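You operate a simulated robot arm through the tools that you are given. There is no shell and no other tool.

The job below is to be done with a simulated robot arm. You get a single attempt, and the scene is never put back.

Task
Put things in order on the top of the joining bench. At the end: the yellow peg from the top of the joining bench stands where the orange block stood; the green peg stands where the yellow peg stood; the brown peg from the top of the joining bench stands where the green peg stood; the orange block is in the small black tray; whatever was shut is shut again. Leave all else as you found it, and nothing knocked over.

Only the result counts: the job must be done as asked and must still hold three seconds after the hand-in. Knocking over, shifting, dropping, spilling or breaking anything else fails it.

Robot
A 5-joint arm with a two-finger parallel gripper, fixed in place. Base frame: the origin is at the foot of the arm, x ahead of it, y to its left, z up; the work surface is at about z = 0. Readings come in m, rad, newtons and seconds.
With the tool pointing down near the work surface it reaches from about 0.26 to 0.6 m from the base axis. Its first joint turns from -1.152 to 1.152 rad. The tool tilts only in the upright plane through the base axis and itself; it spins freely about its own axis. Payload 1.57 kg.
The tool frame sits at the grasp point between the pads (the TCP): z along the fingers, y along the line on which they close. The tips reach 0.03 m beyond it. The gripper opens to 0.08 m. The fingers are 0.017 m wide and 0.012 m thick; the gripper's body (0.04 by 0.082 m) begins 0.08 m behind the TCP.
Orientation is that of the tool frame in the base frame, as a unit quaternion [x, y, z, w]. With the fingers straight down and closing along the base's y, the tool's x points along the base's -x, its y along +y and its z along -z.

Tools
- The arm moves only by the tool play_rows. Its argument "moves" is a list of rows, each a list of 2 entries, a list of its own where there are three numbers: the shift along the base's x, y, z in mm, then the turn, a rotation vector about the base's x, y, z in rad. In form: [[[tx, ty, tz], [ax, ay, az]], ...]. A call has 1 to 20 rows; each row shifts and turns the commanded pose from where the row before left it. "gripper" is the opening, from 0 (shut) to 1 (fully open), set as the call begins (left out, the last holds). Each row takes 0.2 s and may step no farther than 0.05 m and 0.15 rad from the row before; otherwise, or with a gripper value out of range, the whole call is refused. Where a pose cannot be reached the arm comes as near as it can. A force on the tool above 40 N (or 10 N above the force at the start of the call, whichever is more), or a blocked arm, ends the call early, and 0.2 s more pass. The fingers move at their own pace (about 0.153 m/s each) and stop on an object; they squeeze with about 35 N. The grip force told is the motor's: it shows also when the fingers shut on nothing. Time passes only in rows, and 0.2 s behind the last, so rows that do not move let the fingers close. It gives the time, the measured TCP pose, the force on the tool (base axes), the opening and the grip force at its end, in the units of the frame above (readings bear some noise), with the torque about the TCP (base axes, N m) and any sound that the robot's microphone picked up, and new pictures: "pictures" is both (left out), scene, wrist or none.
- Cameras (640 x 400 px; columns grow to the right, rows downward): "scene" is fixed at [0.0323, 0.4016, 0.5025]; the picture's right is [-0.73, -0.68, 0.00], its down [-0.52, 0.55, -0.65] and it looks along [0.44, -0.48, -0.76] (base axes); focal length 296 px, centre (320, 200). "wrist" rides on the gripper at [0.072, -0.007, -0.122] in the tool frame; the picture's right is [0.09, 1.00, 0.00], its down [-0.84, 0.08, -0.54] and it looks along [-0.54, 0.05, 0.84] (tool axes); focal length 238 px, centre (320, 200). There is no depth. A picture from a camera that has moved, and an enlarged one, comes with that camera's place and axes in the base frame and with its lens.
- close_up(camera, box): a new picture of the part [left, top, right, bottom] of that camera's present view, enlarged. No time passes.
- finish_job(): hands the job in; it is judged then, once.

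Places have to be worked out from the pictures, the camera data and where the tool is seen. Open the gripper and draw the arm clear of the work before you hand the job in, unless the task says otherwise.

The tools are called after "Emit:" as name(argument=value, ...) on one line, values as JSON. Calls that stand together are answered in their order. play_rows: Moves the arm, as the interface text tells. Its arguments: {"type":"object","properties":{"moves":{"type":"array","items":{"type":"array"}},"gripper":{"type":"number"},"pictures":{"type":"string","enum":["both","scene","wrist","none"]}},"required":["moves"]} The other tools are called the same way: close_up (camera, box) takes an enlarged picture of a part of a camera's view; finish_job () hands the job in.

At the start:

```text
clock: 0.0
eef_pos: [0.307, 0.2064, 0.2547]
ee_rot: [0.0, 1.0, 0.0, 0.0]
ft_force: [-0.7, 0.8, -0.2]
ft_torque: [-0.02, 0.0, 0.01]
opening: 0.0795
finger_force: 0.0
```

scene: 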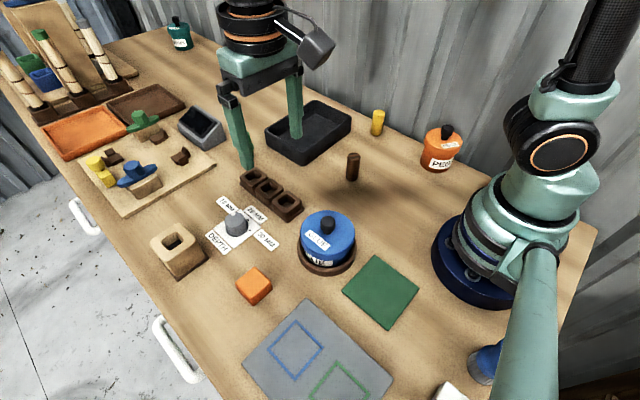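
wrist: 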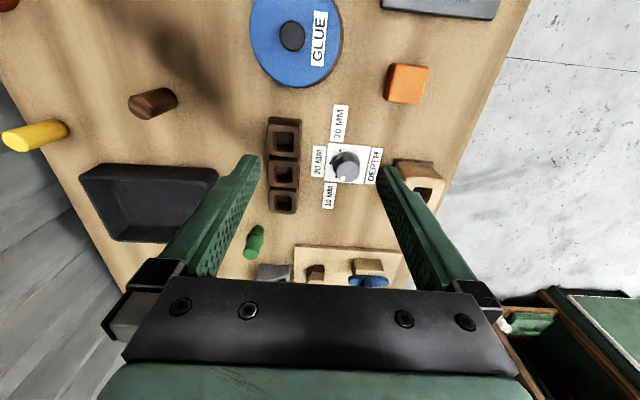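

I'll begin by examining the scene with enlarged views, before moving anything. The yellow, brown and green pegs, the orange block and the black tray(s) must be located.

Emit:
close_up(camera="scene", box=[0, 0, 320, 200])

Emit:
close_up(camera="scene", box=[220, 60, 480, 220])

Emit:
close_up(camera="scene", box=[140, 160, 400, 320])

Emit:
close_up(camera="wrist", box=[200, 80, 460, 290])

Emit:
close_up(camera="scene", box=[220, 240, 540, 400])

```text
2.00 times, centred on (160, 100) of scene
camera zoom: at [0.0323, 0.4016, 0.5025], right [-0.73, -0.68, 0.0], down [-0.52, 0.55, -0.65], along [0.44, -0.48, -0.76], focal length 592 px, centre (640, 400)
```

zoom: 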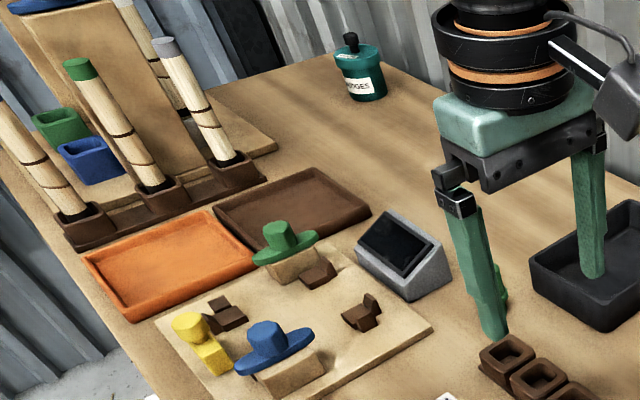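

```text
2.46 times, centred on (350, 140) of scene
camera zoom: at [0.0323, 0.4016, 0.5025], right [-0.73, -0.68, 0.0], down [-0.52, 0.55, -0.65], along [0.44, -0.48, -0.76], focal length 728 px, centre (246, 348)
```

zoom: 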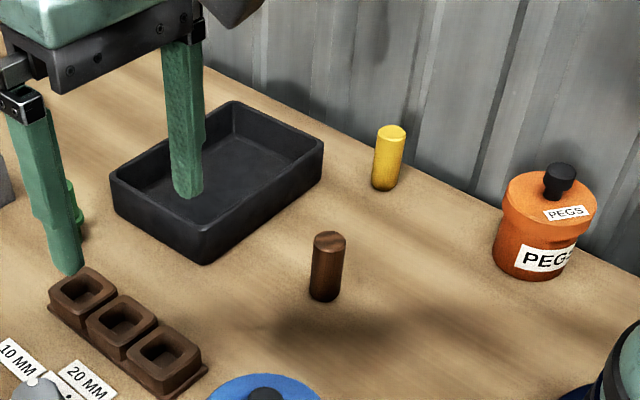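

```text
2.46 times, centred on (270, 240) of scene
camera zoom: at [0.0323, 0.4016, 0.5025], right [-0.73, -0.68, 0.0], down [-0.52, 0.55, -0.65], along [0.44, -0.48, -0.76], focal length 728 px, centre (443, 102)
```

zoom: 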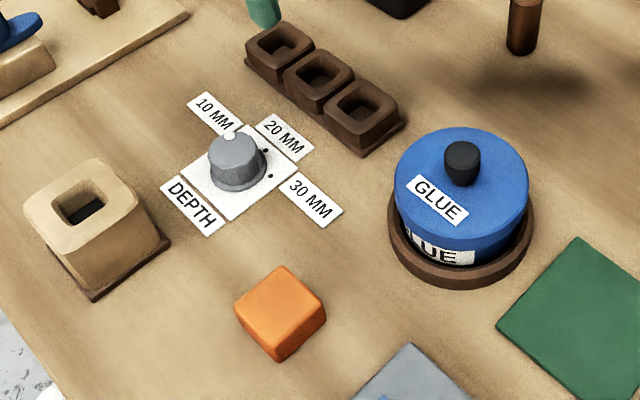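

```text
1.90 times, centred on (330, 185) of wrist
camera zoom: at [0.2343, 0.1992, 0.3761], right [-0.09, 1.0, 0.0], down [0.84, 0.08, 0.54], along [0.54, 0.05, -0.84], focal length 454 px, centre (301, 229)
```

zoom: 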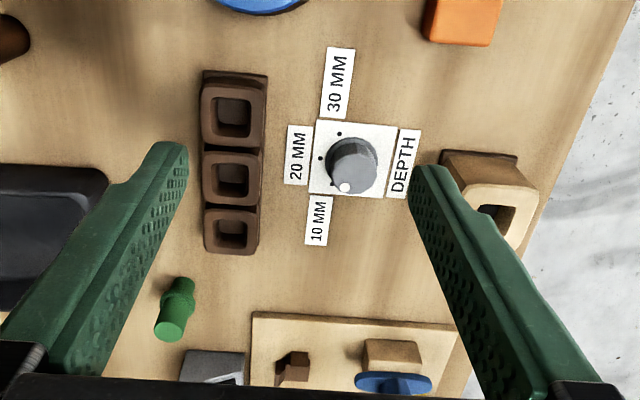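

```text
2.00 times, centred on (380, 320) of scene
camera zoom: at [0.0323, 0.4016, 0.5025], right [-0.73, -0.68, 0.0], down [-0.52, 0.55, -0.65], along [0.44, -0.48, -0.76], focal length 592 px, centre (200, -40)
```

zoom: 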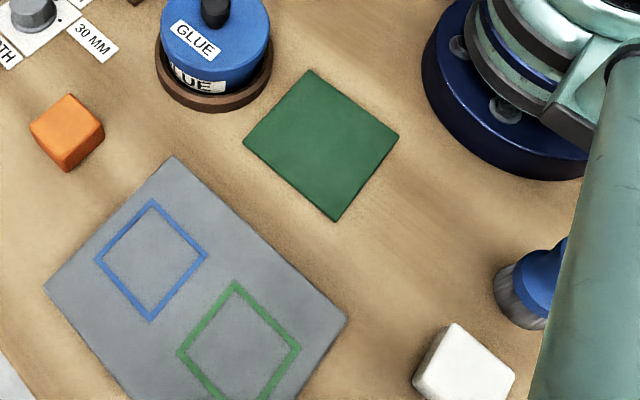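

The brown peg looks to be near (0.32,-0.015), the yellow near (0.376,-0.198) by the wall, the orange block near (0.27,0.316) and the green peg near (0.56,0.10), partly hidden by a finger. I move at the present height toward the orange block, to see it from above and uncover the green peg in the scene view.

Emit:
play_rows(moves=[[[-10, 35, 0], [0, 0, 0]], [[-10, 35, 0], [0, 0, 0]], [[-10, 25, 0], [0, 0, 0]], [[0, 0, 0], [0, 0, 0]]], pictures="both")

```text
clock: 1.0
eef_pos: [0.2775, 0.3018, 0.2553]
ee_rot: [0.0, 1.0, 0.0, 0.0]
ft_force: [0.9, -0.4, 0.0]
ft_torque: [0.0, -0.01, -0.02]
opening: 0.0801
finger_force: 0.2
camera wrist: at [0.2046, 0.295, 0.3755], right [-0.09, 1.0, 0.0], down [0.84, 0.08, 0.54], along [0.54, 0.05, -0.84], focal length 238 px, centre (320, 200)
```

scene: 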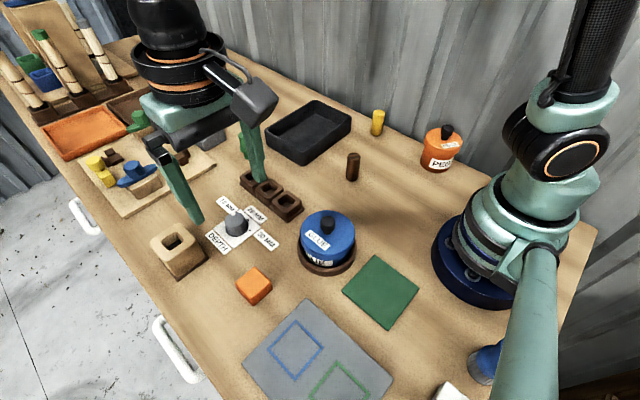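
wrist: 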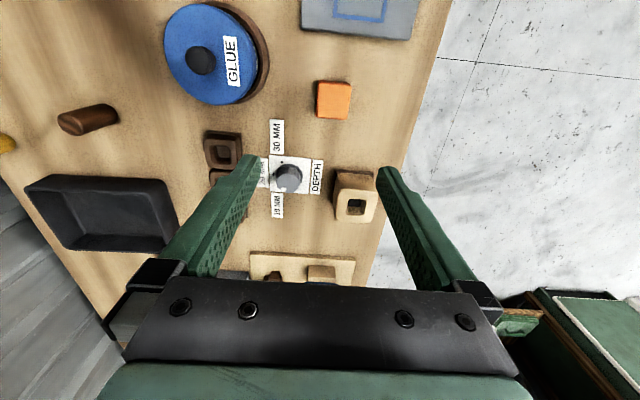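

The block shows at the wrist camera as near (0.265,0.319). I move above that and lower part way for a better look.

Emit:
play_rows(moves=[[[-11, 16, -25], [0, 0, 0]], [[0, 0, -40], [0, 0, 0]], [[0, 0, -40], [0, 0, 0]], [[0, 0, 0], [0, 0, 0]]], pictures="both")

```text
clock: 2.0
eef_pos: [0.2671, 0.3183, 0.1497]
ee_rot: [-0.001, 1.0, 0.0, 0.0]
ft_force: [0.8, 0.0, 0.1]
ft_torque: [0.0, -0.02, 0.01]
opening: 0.0799
finger_force: 0.1
camera wrist: at [0.1936, 0.3107, 0.2704], right [-0.09, 1.0, 0.0], down [0.84, 0.08, 0.54], along [0.54, 0.05, -0.84], focal length 238 px, centre (320, 200)
```

scene: 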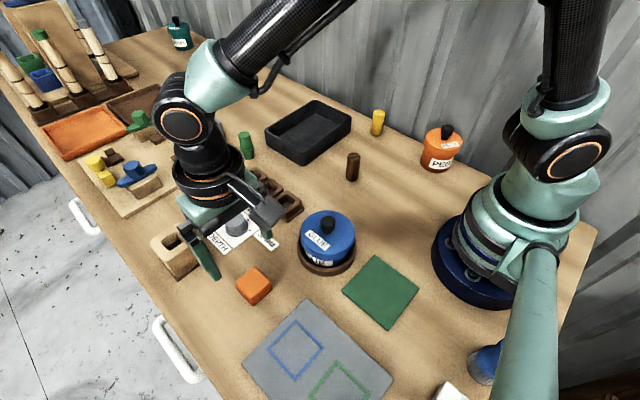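
wrist: 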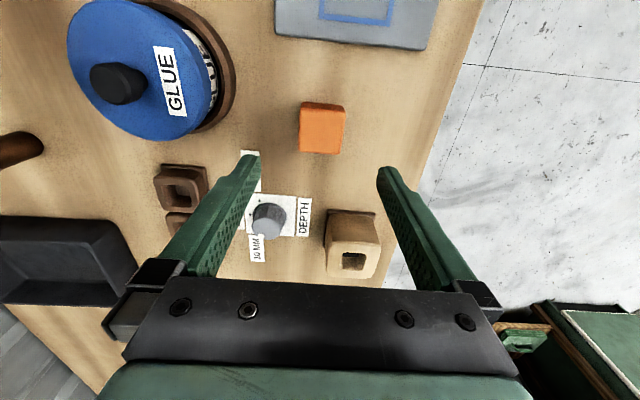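

The green peg is now visible in the scene view near (246,145). I take enlargements of it, of the block, and of the tray to fix positions.

Emit:
close_up(camera="scene", box=[216, 110, 296, 160])

Emit:
close_up(camera="scene", box=[214, 255, 294, 305])

Emit:
close_up(camera="wrist", box=[240, 70, 400, 170])

Emit:
close_up(camera="scene", box=[256, 90, 416, 190])

```text
8.00 times, centred on (256, 135) of scene
camera zoom: at [0.0323, 0.4016, 0.5025], right [-0.73, -0.68, 0.0], down [-0.52, 0.55, -0.65], along [0.44, -0.48, -0.76], focal length 2368 px, centre (832, 720)
```

zoom: 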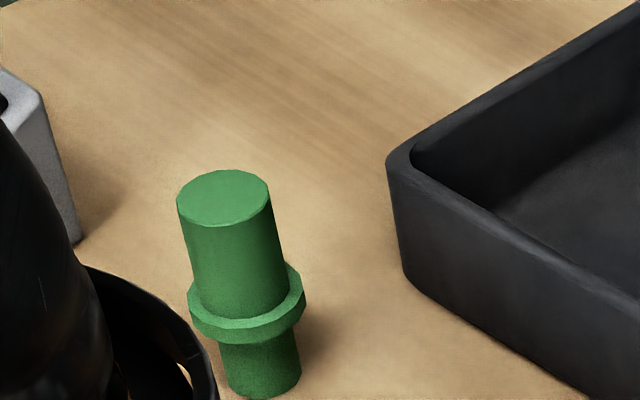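

```text
8.00 times, centred on (254, 280) of scene
camera zoom: at [0.0323, 0.4016, 0.5025], right [-0.73, -0.68, 0.0], down [-0.52, 0.55, -0.65], along [0.44, -0.48, -0.76], focal length 2368 px, centre (848, -440)
```

zoom: 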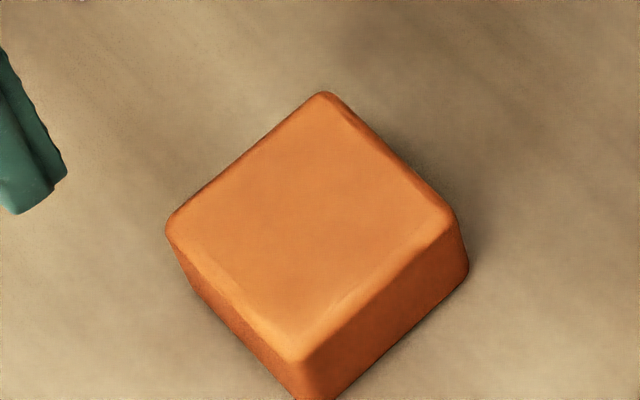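

```text
4.00 times, centred on (320, 120) of wrist
camera zoom: at [0.1936, 0.3107, 0.2704], right [-0.09, 1.0, 0.0], down [0.84, 0.08, 0.54], along [0.54, 0.05, -0.84], focal length 953 px, centre (320, 520)
```

zoom: 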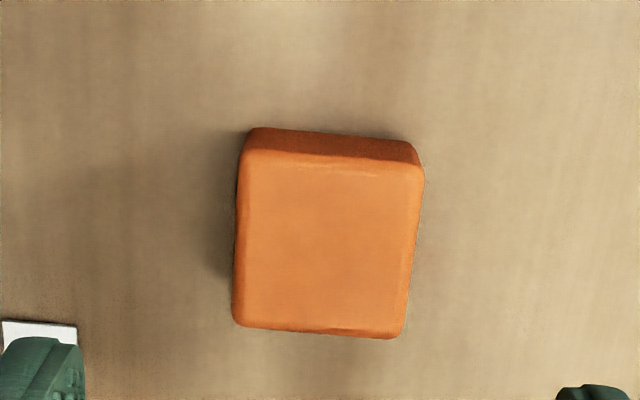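

```text
4.00 times, centred on (336, 140) of scene
camera zoom: at [0.0323, 0.4016, 0.5025], right [-0.73, -0.68, 0.0], down [-0.52, 0.55, -0.65], along [0.44, -0.48, -0.76], focal length 1184 px, centre (256, 440)
```

zoom: 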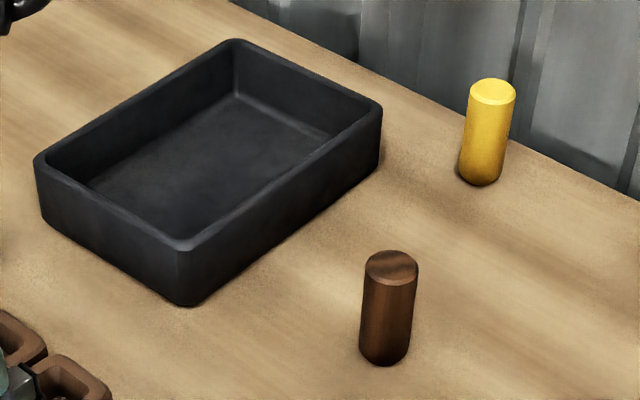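

The block is about 44 mm square and 25 mm tall, centred near (0.267,0.318) and square to the base axes; the green peg (with a collar) is at about (0.559,0.102). The open fingers straddle the block, so I lower to z≈0.036.

Emit:
play_rows(moves=[[[0, 0, -40], [0, 0, 0]], [[0, 0, -30], [0, 0, 0]], [[0, 0, -20], [0, 0, 0]], [[0, 0, -12], [0, 0, 0]], [[0, 0, 0], [0, 0, 0]]], pictures="both")

```text
clock: 3.2
eef_pos: [0.2661, 0.317, 0.0463]
ee_rot: [0.0, 1.0, 0.0, 0.0]
ft_force: [0.3, 0.1, -0.4]
ft_torque: [0.01, 0.01, -0.04]
opening: 0.0801
finger_force: 0.1
camera wrist: at [0.1928, 0.3106, 0.1682], right [-0.09, 1.0, 0.0], down [0.84, 0.08, 0.54], along [0.54, 0.05, -0.84], focal length 238 px, centre (320, 200)
```

scene: 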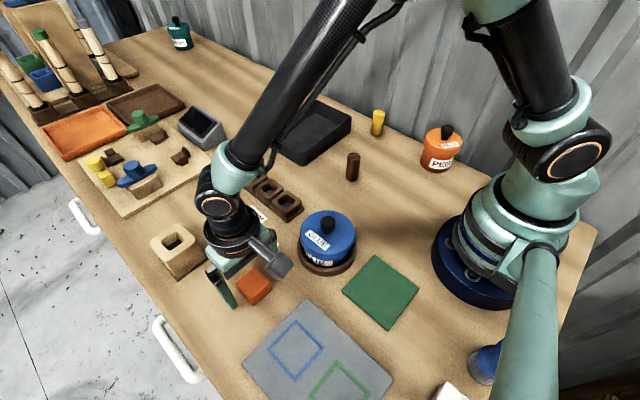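
wrist: 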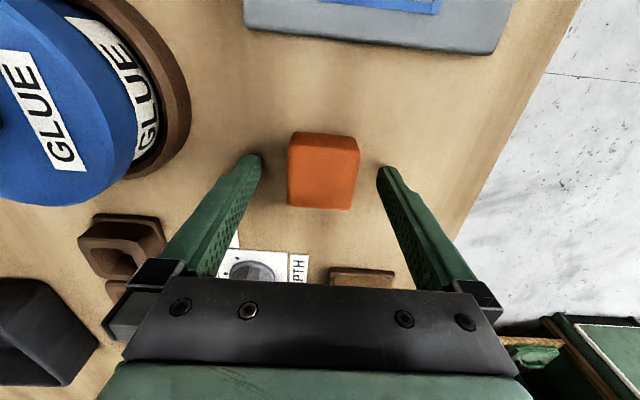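

The tool is at z=0.046 and the block is between the fingers. I enlarge the wrist view to check its alignment before closing.

Emit:
close_up(camera="wrist", box=[240, 115, 400, 215])

Emit:
close_up(camera="scene", box=[190, 230, 310, 320])

```text
4.00 times, centred on (320, 165) of wrist
camera zoom: at [0.1928, 0.3106, 0.1682], right [-0.09, 1.0, 0.0], down [0.84, 0.08, 0.54], along [0.54, 0.05, -0.84], focal length 953 px, centre (320, 340)
```

zoom: 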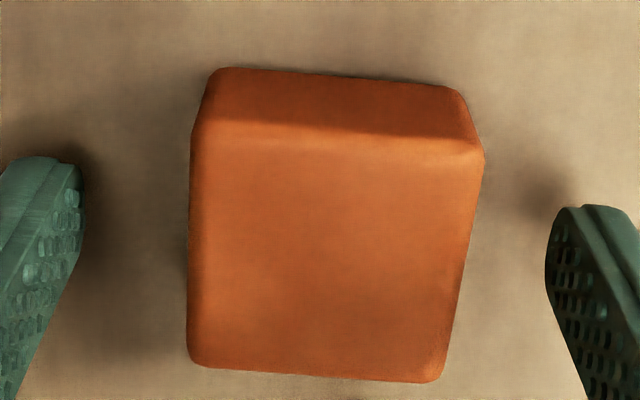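

```text
4.44 times, centred on (250, 275) of scene
camera zoom: at [0.0323, 0.4016, 0.5025], right [-0.73, -0.68, 0.0], down [-0.52, 0.55, -0.65], along [0.44, -0.48, -0.76], focal length 1315 px, centre (631, -133)
```

zoom: 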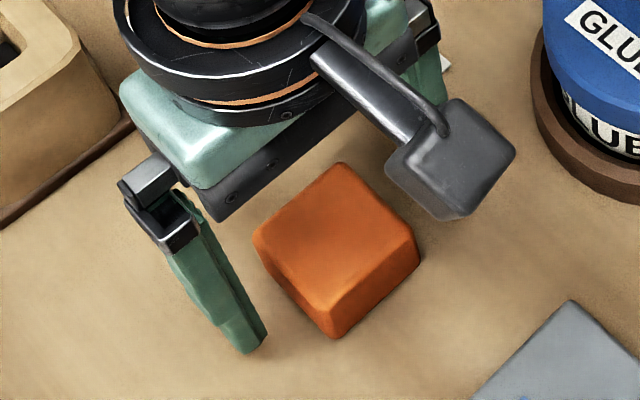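

The block centre is about (0.266,0.318), matching the tool. I lower 10 mm more and then close.

Emit:
play_rows(moves=[[[0, 1, -10], [0, 0, 0]], [[0, 0, 0], [0, 0, 0]]], pictures="none")

Emit:
play_rows(moves=[[[0, 0, 0], [0, 0, 0]], [[0, 0, 0], [0, 0, 0]], [[0, 0, 0], [0, 0, 0]]], gripper=0.0, pictures="both")

```text
clock: 3.8
eef_pos: [0.2659, 0.3186, 0.036]
ee_rot: [0.001, 1.0, 0.0, 0.0]
ft_force: [-0.2, -0.4, -0.1]
ft_torque: [0.02, 0.03, -0.04]
opening: 0.0801
finger_force: 0.0
```

```text
clock: 4.6
eef_pos: [0.2659, 0.3173, 0.0359]
ee_rot: [0.001, 1.0, 0.0, 0.0]
ft_force: [-0.2, -0.3, -0.3]
ft_torque: [-0.02, 0.01, 0.01]
opening: 0.0448
finger_force: 34.8
camera wrist: at [0.1929, 0.3113, 0.1585], right [-0.09, 1.0, 0.0], down [0.84, 0.08, 0.54], along [0.54, 0.05, -0.84], focal length 238 px, centre (320, 200)
```

scene: 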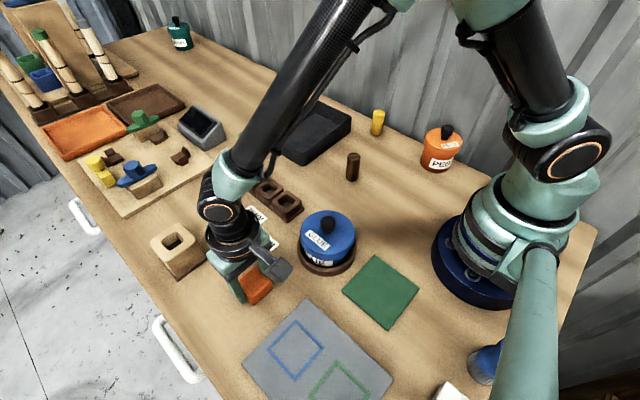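
wrist: 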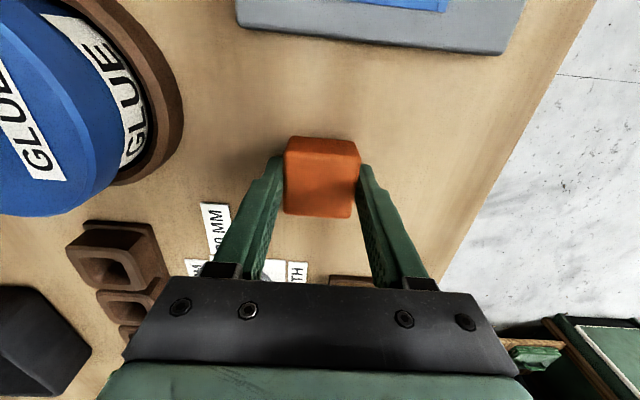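

The fingers closed on the block at 44.8 mm. I enlarge the wrist view to see where along the block the fingers hold it, to fix its x place.

Emit:
close_up(camera="wrist", box=[240, 115, 400, 215])

Emit:
close_up(camera="scene", box=[200, 240, 300, 310])

```text
4.00 times, centred on (320, 165) of wrist
camera zoom: at [0.1929, 0.3113, 0.1585], right [-0.09, 1.0, 0.0], down [0.84, 0.08, 0.54], along [0.54, 0.05, -0.84], focal length 953 px, centre (320, 340)
```

zoom: 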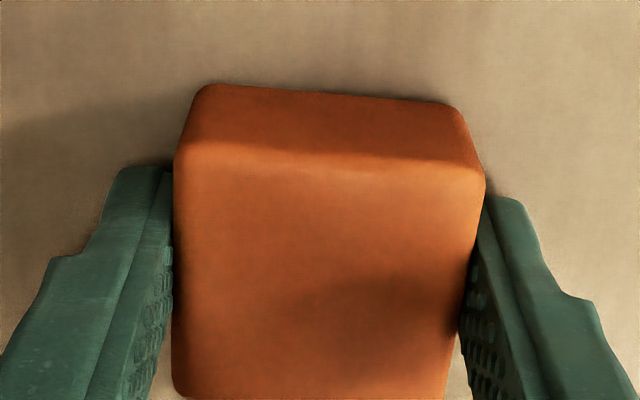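

```text
5.71 times, centred on (250, 275) of scene
camera zoom: at [0.0323, 0.4016, 0.5025], right [-0.73, -0.68, 0.0], down [-0.52, 0.55, -0.65], along [0.44, -0.48, -0.76], focal length 1691 px, centre (720, -229)
```

zoom: 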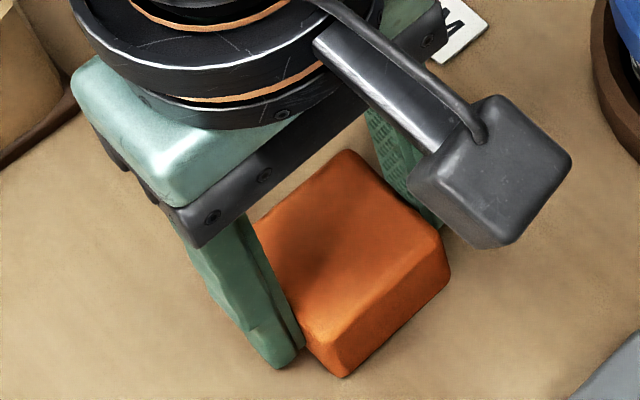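

The hold is good and centred. I lift the block straight up to about z=0.22.

Emit:
play_rows(moves=[[[0, 0, 20], [0, 0, 0]], [[0, 0, 40], [0, 0, 0]], [[0, 0, 45], [0, 0, 0]], [[0, 0, 45], [0, 0, 0]], [[0, 0, 40], [0, 0, 0]], [[0, 0, 0], [0, 0, 0]]], pictures="scene")

```text
clock: 6.0
eef_pos: [0.2673, 0.318, 0.2277]
ee_rot: [0.0, 1.0, 0.0, 0.0]
ft_force: [-0.1, 0.1, -0.7]
ft_torque: [0.02, 0.01, 0.0]
opening: 0.0446
finger_force: 35.4
```

scene: 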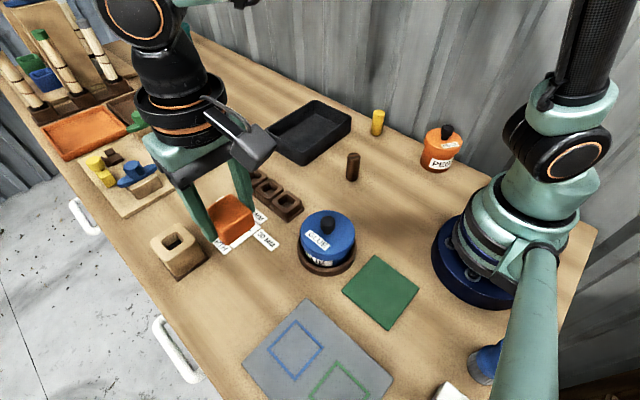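

The block is held firmly and clear. I carry it across at this height to above the black tray, aiming at (0.503,-0.062).

Emit:
play_rows(moves=[[[23, -38, 0], [0, 0, 0]], [[23, -38, 0], [0, 0, 0]], [[24, -38, 0], [0, 0, 0]], [[24, -38, 0], [0, 0, 0]], [[24, -38, 0], [0, 0, 0]], [[24, -38, 0], [0, 0, 0]], [[24, -38, 0], [0, 0, 0]], [[24, -38, 0], [0, 0, 0]], [[23, -38, 0], [0, 0, 0]], [[23, -38, 0], [0, 0, 0]], [[0, 0, 0], [0, 0, 0]]], pictures="both")

```text
clock: 8.4
eef_pos: [0.5024, -0.0628, 0.2282]
ee_rot: [0.0, 1.0, 0.0, 0.0]
ft_force: [-0.4, 0.5, -1.0]
ft_torque: [-0.02, 0.01, -0.02]
opening: 0.0448
finger_force: 35.5
camera wrist: at [0.429, -0.0693, 0.3491], right [-0.09, 1.0, 0.0], down [0.84, 0.08, 0.54], along [0.54, 0.05, -0.84], focal length 238 px, centre (320, 200)
```

scene: 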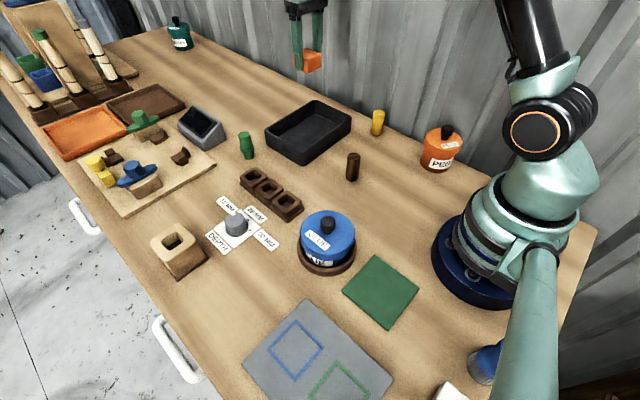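
wrist: 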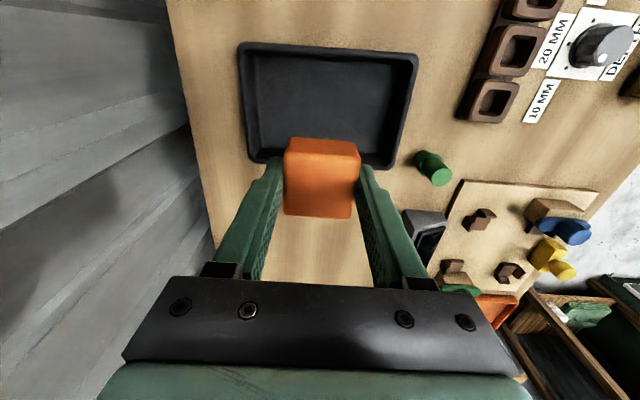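

The block is above the tray, whose centre I judge at about (0.500,-0.060). I lower it into the tray, staying some millimetres off the floor.

Emit:
play_rows(moves=[[[-1, 2, -40], [0, 0, 0]], [[0, 0, -40], [0, 0, 0]], [[0, 0, -40], [0, 0, 0]], [[0, 0, -30], [0, 0, 0]], [[0, 0, -23], [0, 0, 0]], [[0, 0, 0], [0, 0, 0]]], pictures="both")

```text
clock: 9.8
eef_pos: [0.5015, -0.0594, 0.0547]
ee_rot: [0.0, 1.0, 0.0, 0.0]
ft_force: [-0.4, -1.4, -0.6]
ft_torque: [0.01, -0.03, 0.04]
opening: 0.0446
finger_force: 35.0
camera wrist: at [0.4288, -0.0668, 0.1757], right [-0.09, 1.0, 0.0], down [0.84, 0.08, 0.54], along [0.54, 0.05, -0.84], focal length 238 px, centre (320, 200)
```

scene: 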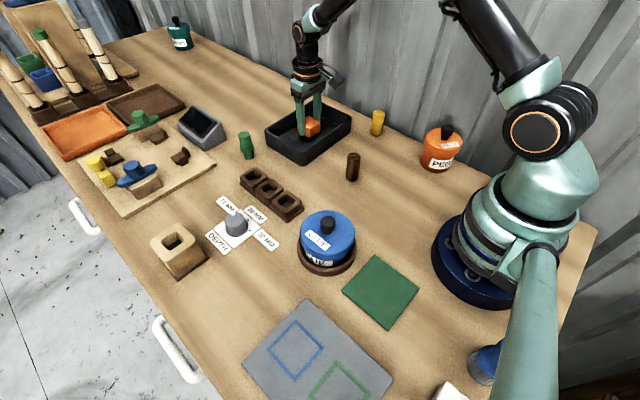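
wrist: 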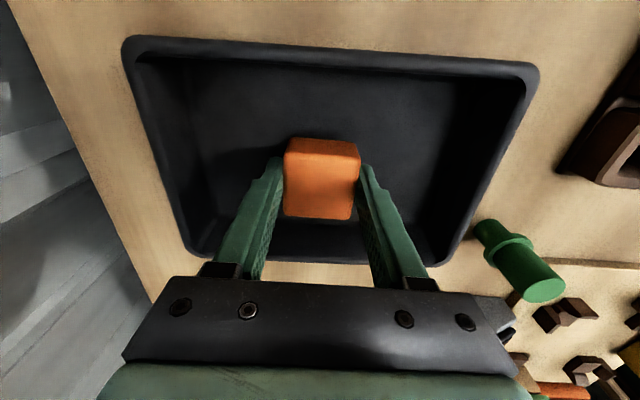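

The block hangs in the middle of the tray. I go down in small steps, watching the force for contact with the tray floor.

Emit:
play_rows(moves=[[[0, 0, -4], [0, 0, 0]], [[0, 0, -3], [0, 0, 0]], [[0, 0, -2], [0, 0, 0]], [[0, 0, 0], [0, 0, 0]]], pictures="none")

```text
clock: 10.8
eef_pos: [0.5014, -0.06, 0.0447]
ee_rot: [0.0, 1.0, 0.0, 0.0]
ft_force: [-0.3, -0.4, -0.8]
ft_torque: [0.0, 0.02, 0.01]
opening: 0.0448
finger_force: 35.5
```

No contact is felt yet at z=0.0447. I continue with 1 mm steps.

Emit:
play_rows(moves=[[[0, 0, -1], [0, 0, 0]], [[0, 0, -1], [0, 0, 0]], [[0, 0, 0], [0, 0, 0]]], pictures="none")

Emit:
play_rows(moves=[[[0, 0, -1], [0, 0, 0]], [[0, 0, -0.5], [0, 0, 0]], [[0, 0, 0], [0, 0, 0]]], pictures="wrist")

```text
clock: 11.6
eef_pos: [0.5019, -0.06, 0.0436]
ee_rot: [0.0, 1.0, 0.001, 0.001]
ft_force: [-0.3, -0.3, 1.1]
ft_torque: [0.01, 0.03, 0.02]
opening: 0.0447
finger_force: 34.7
```

```text
clock: 12.4
eef_pos: [0.5026, -0.0592, 0.0425]
ee_rot: [0.0, 1.0, 0.0, 0.001]
ft_force: [-8.8, 1.4, 25.5]
ft_torque: [0.07, 0.32, 0.03]
opening: 0.0449
finger_force: 34.8
camera wrist: at [0.4289, -0.0667, 0.1649], right [-0.09, 1.0, 0.0], down [0.84, 0.08, 0.54], along [0.54, 0.05, -0.84], focal length 238 px, centre (320, 200)
```

wrist: 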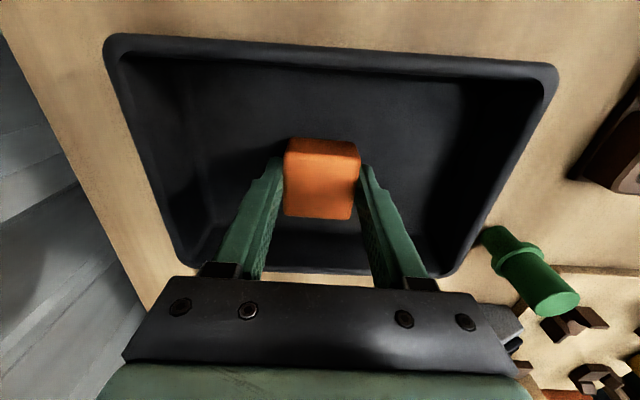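

Contact with the tray floor is felt (25 N down), so the block rests on the floor. I ease up 1 mm and open the fingers.

Emit:
play_rows(moves=[[[0, 0, 1.3], [0, 0, 0]], [[0, 0, 0], [0, 0, 0]]], pictures="none")

Emit:
play_rows(moves=[[[0, 0, 0], [0, 0, 0]], [[0, 0, 0], [0, 0, 0]]], gripper=0.9, pictures="both")

```text
clock: 13.0
eef_pos: [0.5032, -0.0604, 0.0419]
ee_rot: [0.0, 1.0, 0.0, 0.002]
ft_force: [-0.7, 0.9, 15.3]
ft_torque: [0.04, 0.06, -0.01]
opening: 0.0447
finger_force: 35.4
```

```text
clock: 13.6
eef_pos: [0.5016, -0.0603, 0.0423]
ee_rot: [0.0, 1.0, 0.001, 0.0]
ft_force: [0.0, -0.4, -0.9]
ft_torque: [0.02, 0.01, 0.03]
opening: 0.0722
finger_force: 0.1
camera wrist: at [0.4284, -0.0668, 0.1644], right [-0.09, 1.0, 0.0], down [0.84, 0.08, 0.54], along [0.54, 0.05, -0.84], focal length 238 px, centre (320, 200)
```

scene: 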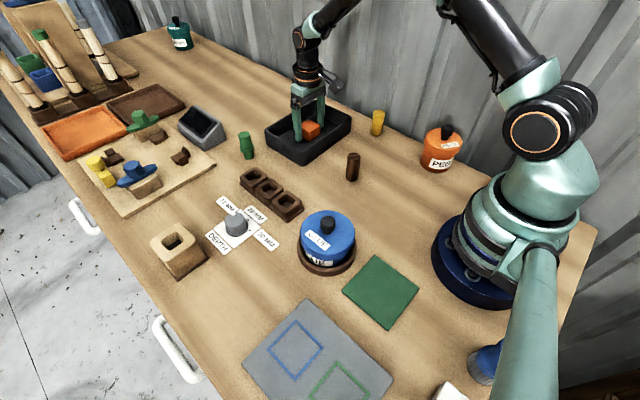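
wrist: 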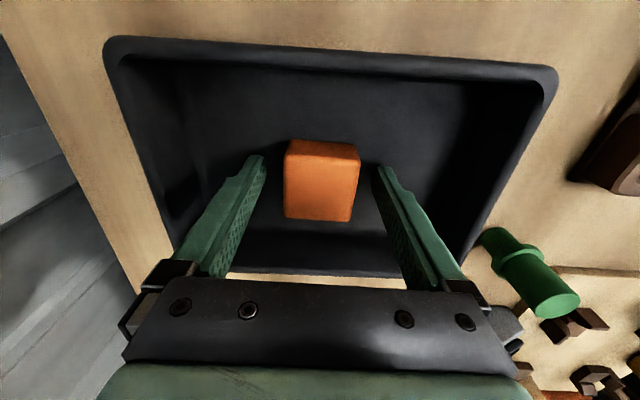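

The block now lies free in the tray. I rise straight up, then look at the yellow peg area and the wall behind it.

Emit:
play_rows(moves=[[[0, 0, 30], [0, 0, 0]], [[0, 0, 45], [0, 0, 0]], [[0, 0, 45], [0, 0, 0]], [[0, 0, 45], [0, 0, 0]], [[0, 0, 0], [0, 0, 0]]], pictures="both")

Emit:
close_up(camera="scene", box=[330, 90, 426, 150])

Emit:
close_up(camera="scene", box=[313, 140, 393, 190])

Emit:
close_up(camera="scene", box=[206, 115, 286, 165])

```text
clock: 14.8
eef_pos: [0.5012, -0.0601, 0.2089]
ee_rot: [0.0, 1.0, 0.0, 0.0]
ft_force: [-0.4, -1.0, -0.1]
ft_torque: [0.0, 0.05, 0.03]
opening: 0.0721
finger_force: 0.1
camera wrist: at [0.4283, -0.0667, 0.331], right [-0.09, 1.0, 0.0], down [0.84, 0.08, 0.54], along [0.54, 0.05, -0.84], focal length 238 px, centre (320, 200)
```

scene: 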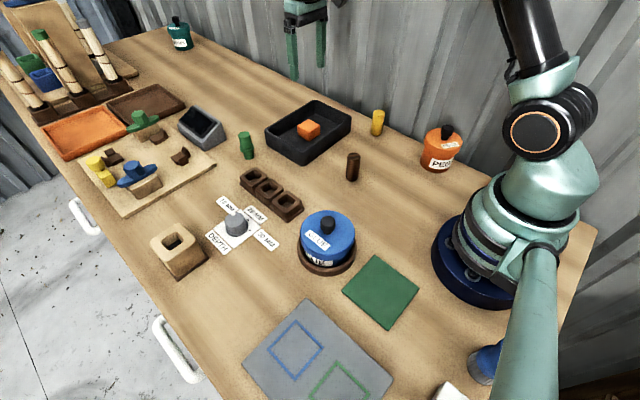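
wrist: 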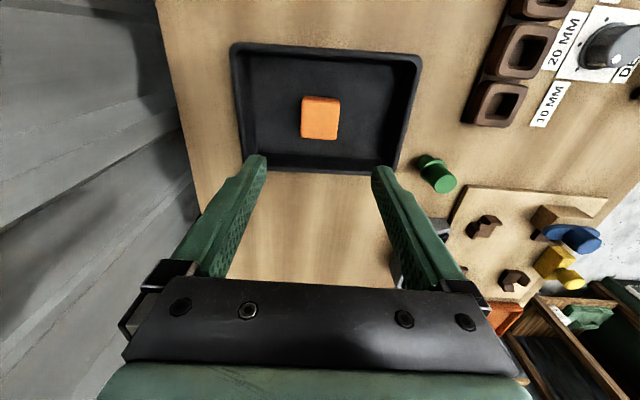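

```text
6.67 times, centred on (378, 120) of scene
camera zoom: at [0.0323, 0.4016, 0.5025], right [-0.73, -0.68, 0.0], down [-0.52, 0.55, -0.65], along [0.44, -0.48, -0.76], focal length 1973 px, centre (-67, 733)
```

zoom: 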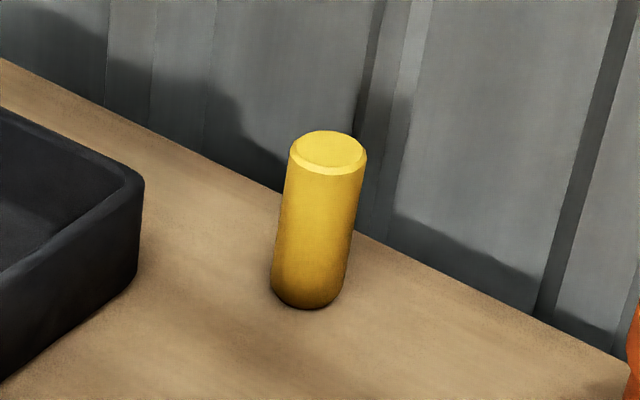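

```text
8.00 times, centred on (353, 165) of scene
camera zoom: at [0.0323, 0.4016, 0.5025], right [-0.73, -0.68, 0.0], down [-0.52, 0.55, -0.65], along [0.44, -0.48, -0.76], focal length 2368 px, centre (56, 480)
```

zoom: 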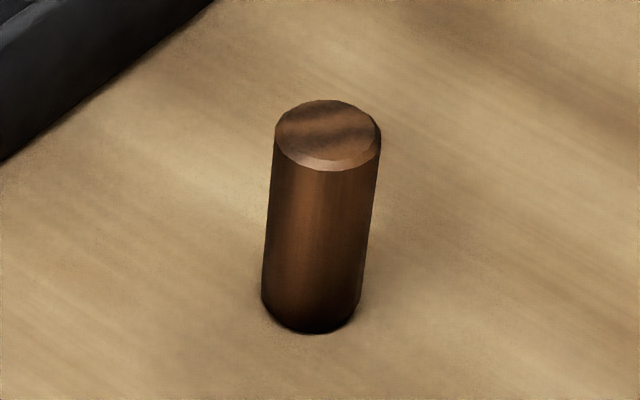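

```text
8.00 times, centred on (246, 140) of scene
camera zoom: at [0.0323, 0.4016, 0.5025], right [-0.73, -0.68, 0.0], down [-0.52, 0.55, -0.65], along [0.44, -0.48, -0.76], focal length 2368 px, centre (912, 680)
```

zoom: 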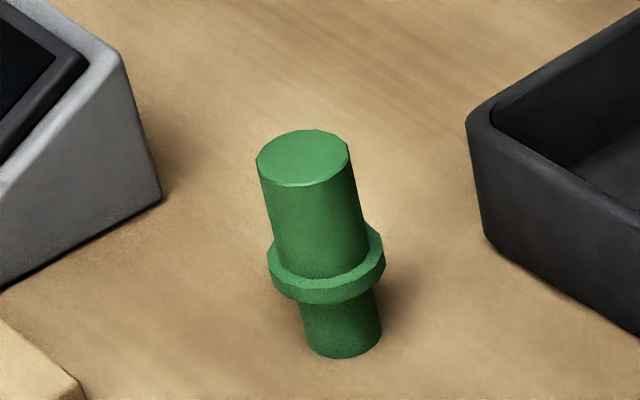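

Peg positions now judged: yellow (0.379,-0.199), brown (0.320,-0.018), green (0.562,0.101, collar up to z≈0.034); the wall is near y=-0.25. I move above the yellow peg while turning the tool a quarter turn, so that the fingers close along x and the wrist camera stays on the side away from the wall.

Emit:
play_rows(moves=[[[-11, -12.5, 0], [0, 0, -0.1428]], [[-11, -12.5, 0], [0, 0, -0.1428]], [[-11, -12.5, 0], [0, 0, -0.1428]], [[-11, -12.5, 0], [0, 0, -0.1428]], [[-11, -12.5, 0], [0, 0, -0.1428]], [[-11, -12.5, 0], [0, 0, -0.1428]], [[-11, -12.5, 0], [0, 0, -0.1428]], [[-11, -12.5, 0], [0, 0, -0.1428]], [[-11, -12.5, 0], [0, 0, -0.1428]], [[-11, -12.5, 0], [0, 0, -0.1428]], [[-12, -13, 0], [0, 0, -0.1428]], [[0, 0, 0], [0, 0, 0]]], gripper=0.7, pictures="both")

```text
clock: 17.4
eef_pos: [0.3784, -0.1988, 0.2071]
ee_rot: [0.708, 0.706, -0.001, 0.001]
ft_force: [-0.7, 0.2, -0.6]
ft_torque: [-0.03, -0.01, 0.0]
opening: 0.0562
finger_force: 0.0
camera wrist: at [0.3712, -0.1264, 0.3299], right [1.0, 0.09, 0.0], down [0.08, -0.84, 0.54], along [0.05, -0.54, -0.84], focal length 238 px, centre (320, 200)
```

scene: 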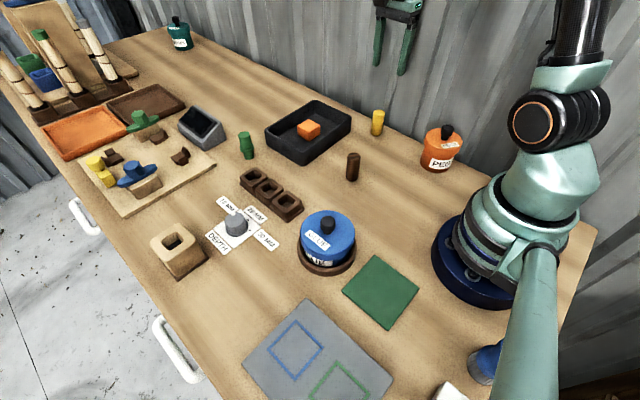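
wrist: 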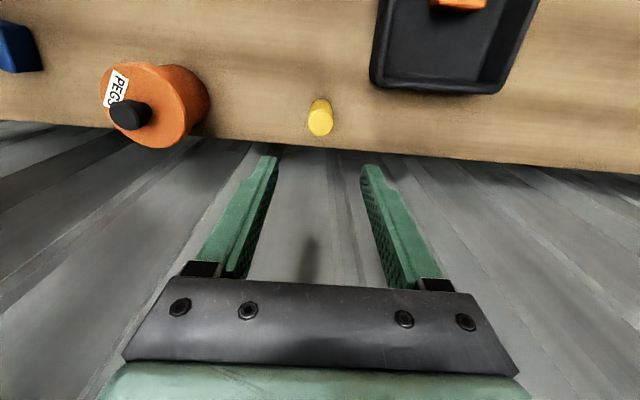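

The yellow peg is ahead and below between the fingers. I enlarge the wrist view of it.

Emit:
close_up(camera="wrist", box=[240, 70, 400, 170])

```text
4.00 times, centred on (320, 120) of wrist
camera zoom: at [0.3712, -0.1264, 0.3299], right [1.0, 0.09, 0.0], down [0.08, -0.84, 0.54], along [0.05, -0.54, -0.84], focal length 953 px, centre (320, 520)
```

zoom: 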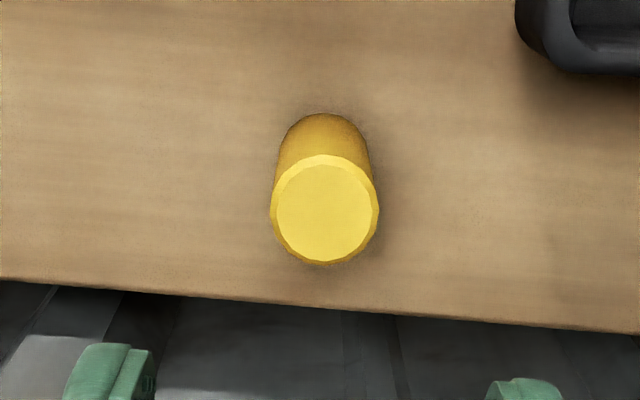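

The peg top is centred near (0.3785,-0.196) and the bench edge is at y≈-0.246. I shift 2 mm in y and lower to about z=0.11, tips still above the peg's top, for a check.

Emit:
play_rows(moves=[[[0, 2, -40], [0, 0, 0]], [[0, 0, -37], [0, 0, 0]], [[0, 0, -20], [0, 0, 0]], [[0, 0, 0], [0, 0, 0]]], pictures="both")

Emit:
close_up(camera="wrist", box=[240, 90, 400, 190])

Emit:
close_up(camera="scene", box=[310, 30, 450, 150])

```text
clock: 18.4
eef_pos: [0.3796, -0.1947, 0.1104]
ee_rot: [0.708, 0.707, -0.001, 0.0]
ft_force: [0.7, 0.4, -0.3]
ft_torque: [0.0, 0.01, -0.01]
opening: 0.0562
finger_force: 0.0
camera wrist: at [0.3714, -0.1235, 0.2323], right [1.0, 0.09, 0.0], down [0.08, -0.84, 0.54], along [0.05, -0.54, -0.84], focal length 238 px, centre (320, 200)
```

scene: 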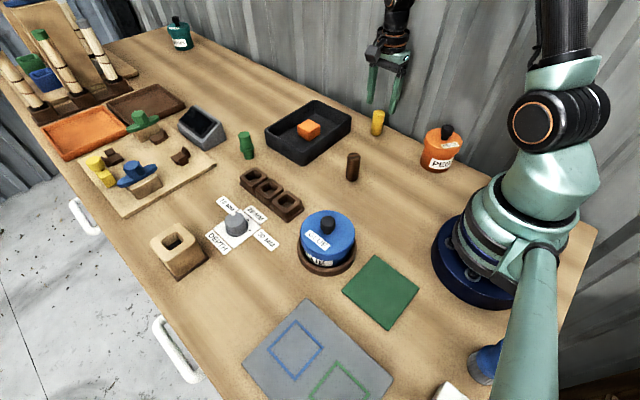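
wrist: 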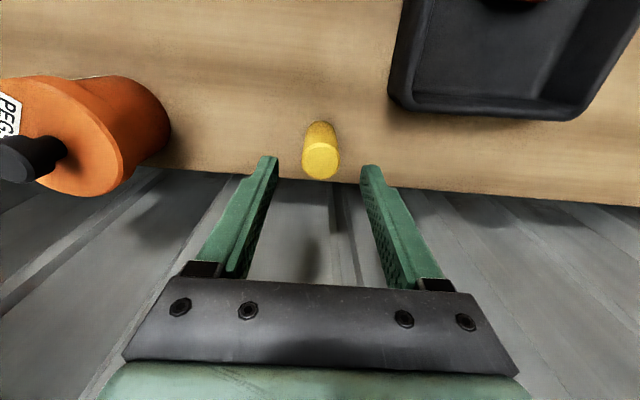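

```text
4.00 times, centred on (320, 140) of wrist
camera zoom: at [0.3714, -0.1235, 0.2323], right [1.0, 0.09, 0.0], down [0.08, -0.84, 0.54], along [0.05, -0.54, -0.84], focal length 953 px, centre (320, 440)
```

zoom: 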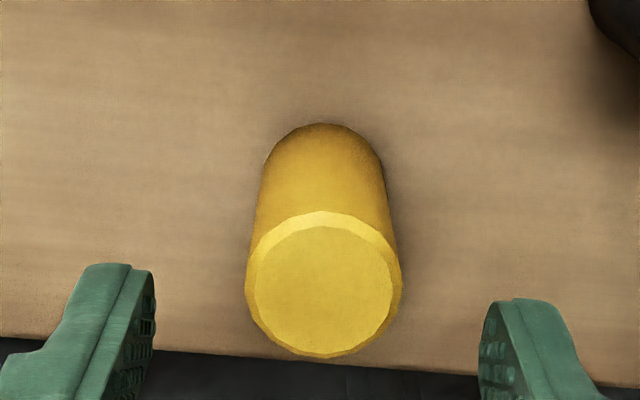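

```text
3.33 times, centred on (380, 90) of scene
camera zoom: at [0.0323, 0.4016, 0.5025], right [-0.73, -0.68, 0.0], down [-0.52, 0.55, -0.65], along [0.44, -0.48, -0.76], focal length 986 px, centre (120, 567)
```

zoom: 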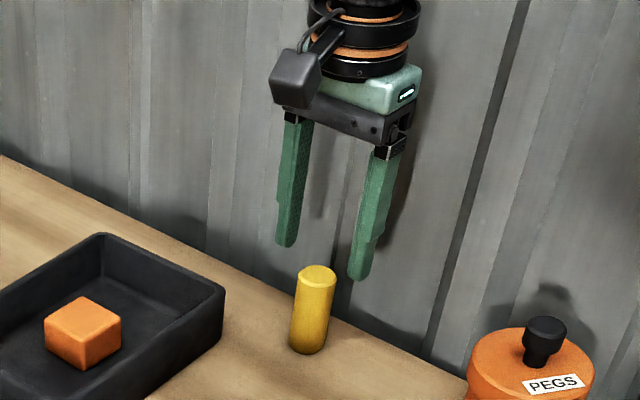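

The peg is centred at (0.3785,-0.196), matching the tool within a millimetre. I lower around it to z≈0.045.

Emit:
play_rows(moves=[[[0, -0.5, -30], [0, 0, 0]], [[0, 0, -25], [0, 0, 0]], [[0, 0, -10], [0, 0, 0]], [[0, 0, 0], [0, 0, 0]]], pictures="both")

Emit:
close_up(camera="wrist", box=[240, 110, 400, 210])

```text
clock: 19.4
eef_pos: [0.3786, -0.1973, 0.0466]
ee_rot: [0.707, 0.707, 0.0, 0.001]
ft_force: [0.2, 0.5, -0.8]
ft_torque: [0.0, 0.0, -0.02]
opening: 0.0555
finger_force: 0.0
camera wrist: at [0.3717, -0.1246, 0.168], right [1.0, 0.09, 0.0], down [0.08, -0.84, 0.54], along [0.05, -0.54, -0.84], focal length 238 px, centre (320, 200)
```

scene: 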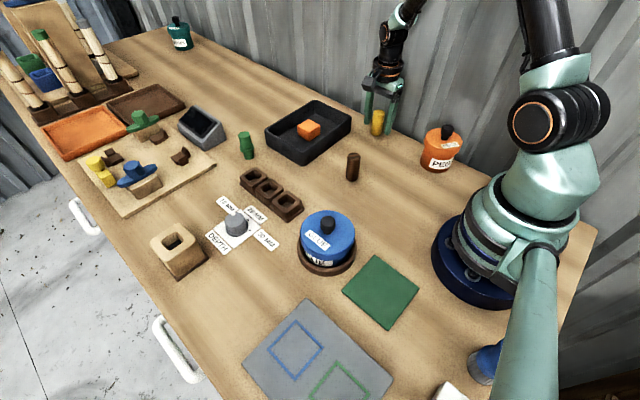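
wrist: 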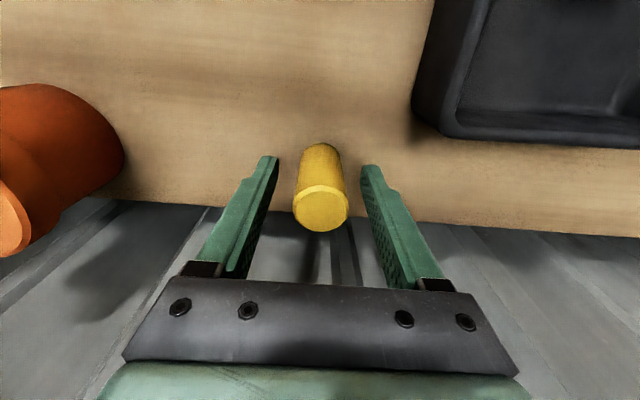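

```text
4.00 times, centred on (320, 160) of wrist
camera zoom: at [0.3717, -0.1246, 0.168], right [1.0, 0.09, 0.0], down [0.08, -0.84, 0.54], along [0.05, -0.54, -0.84], focal length 953 px, centre (320, 360)
```

zoom: 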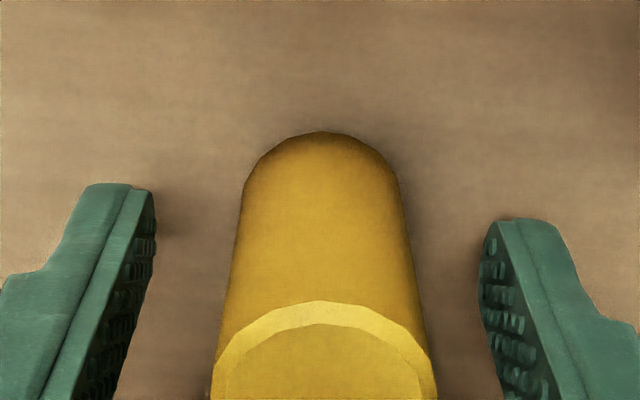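

Everything is aligned; the peg's base edge puts its centre at y≈-0.197. I close on it.

Emit:
play_rows(moves=[[[0, 0, 0], [0, 0, 0]], [[0, 0, 0], [0, 0, 0]], [[0, 0, 0], [0, 0, 0]]], gripper=0.0, pictures="wrist")

Emit:
close_up(camera="wrist", box=[240, 110, 400, 210])

```text
clock: 20.2
eef_pos: [0.3796, -0.198, 0.0471]
ee_rot: [0.707, 0.707, 0.0, 0.0]
ft_force: [-0.2, 0.9, -0.2]
ft_torque: [-0.03, 0.0, 0.02]
opening: 0.0284
finger_force: 35.1
camera wrist: at [0.3717, -0.1245, 0.1681], right [1.0, 0.09, 0.0], down [0.08, -0.84, 0.54], along [0.05, -0.54, -0.84], focal length 238 px, centre (320, 200)
```

wrist: 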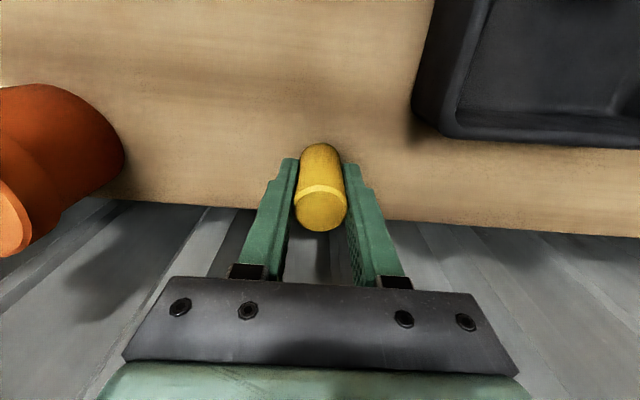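

```text
4.00 times, centred on (320, 160) of wrist
camera zoom: at [0.3717, -0.1245, 0.1681], right [1.0, 0.09, 0.0], down [0.08, -0.84, 0.54], along [0.05, -0.54, -0.84], focal length 953 px, centre (320, 360)
```

zoom: 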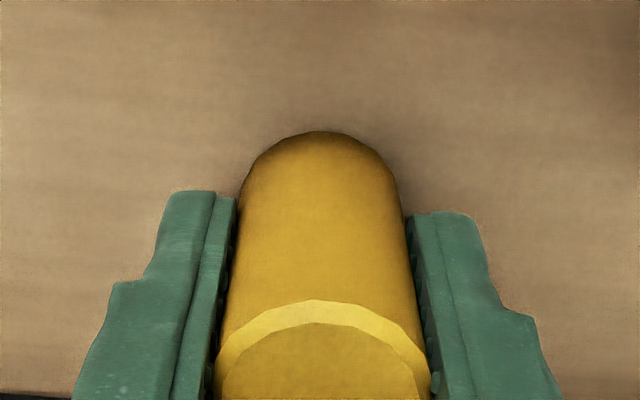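

The peg is held at 28.4 mm, and the place of the yellow peg is recorded as about (0.379,-0.197). I lift it straight up, away from the wall.

Emit:
play_rows(moves=[[[0, 0, 15], [0, 0, 0]], [[0, 0, 40], [0, 0, 0]], [[0, 0, 45], [0, 0, 0]], [[0, 0, 45], [0, 0, 0]], [[0, 0, 35], [0, 0, 0]], [[0, 0, 0], [0, 0, 0]]], pictures="both")

```text
clock: 21.6
eef_pos: [0.3799, -0.1958, 0.2283]
ee_rot: [0.707, 0.707, 0.0, 0.0]
ft_force: [0.9, -0.2, -0.3]
ft_torque: [0.01, 0.02, 0.03]
opening: 0.0284
finger_force: 34.4
camera wrist: at [0.3713, -0.1246, 0.349], right [1.0, 0.09, 0.0], down [0.08, -0.84, 0.54], along [0.05, -0.54, -0.84], focal length 238 px, centre (320, 200)
```

scene: 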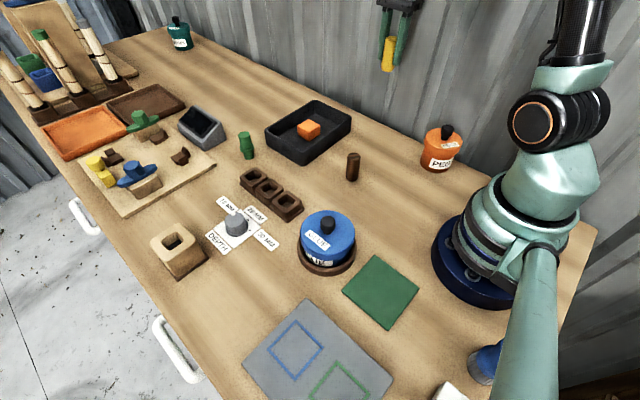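
wrist: 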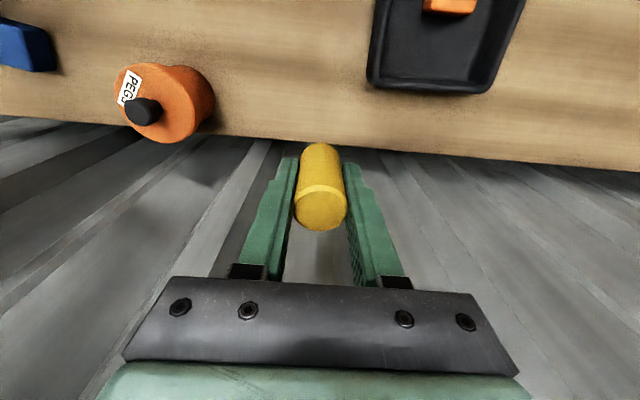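

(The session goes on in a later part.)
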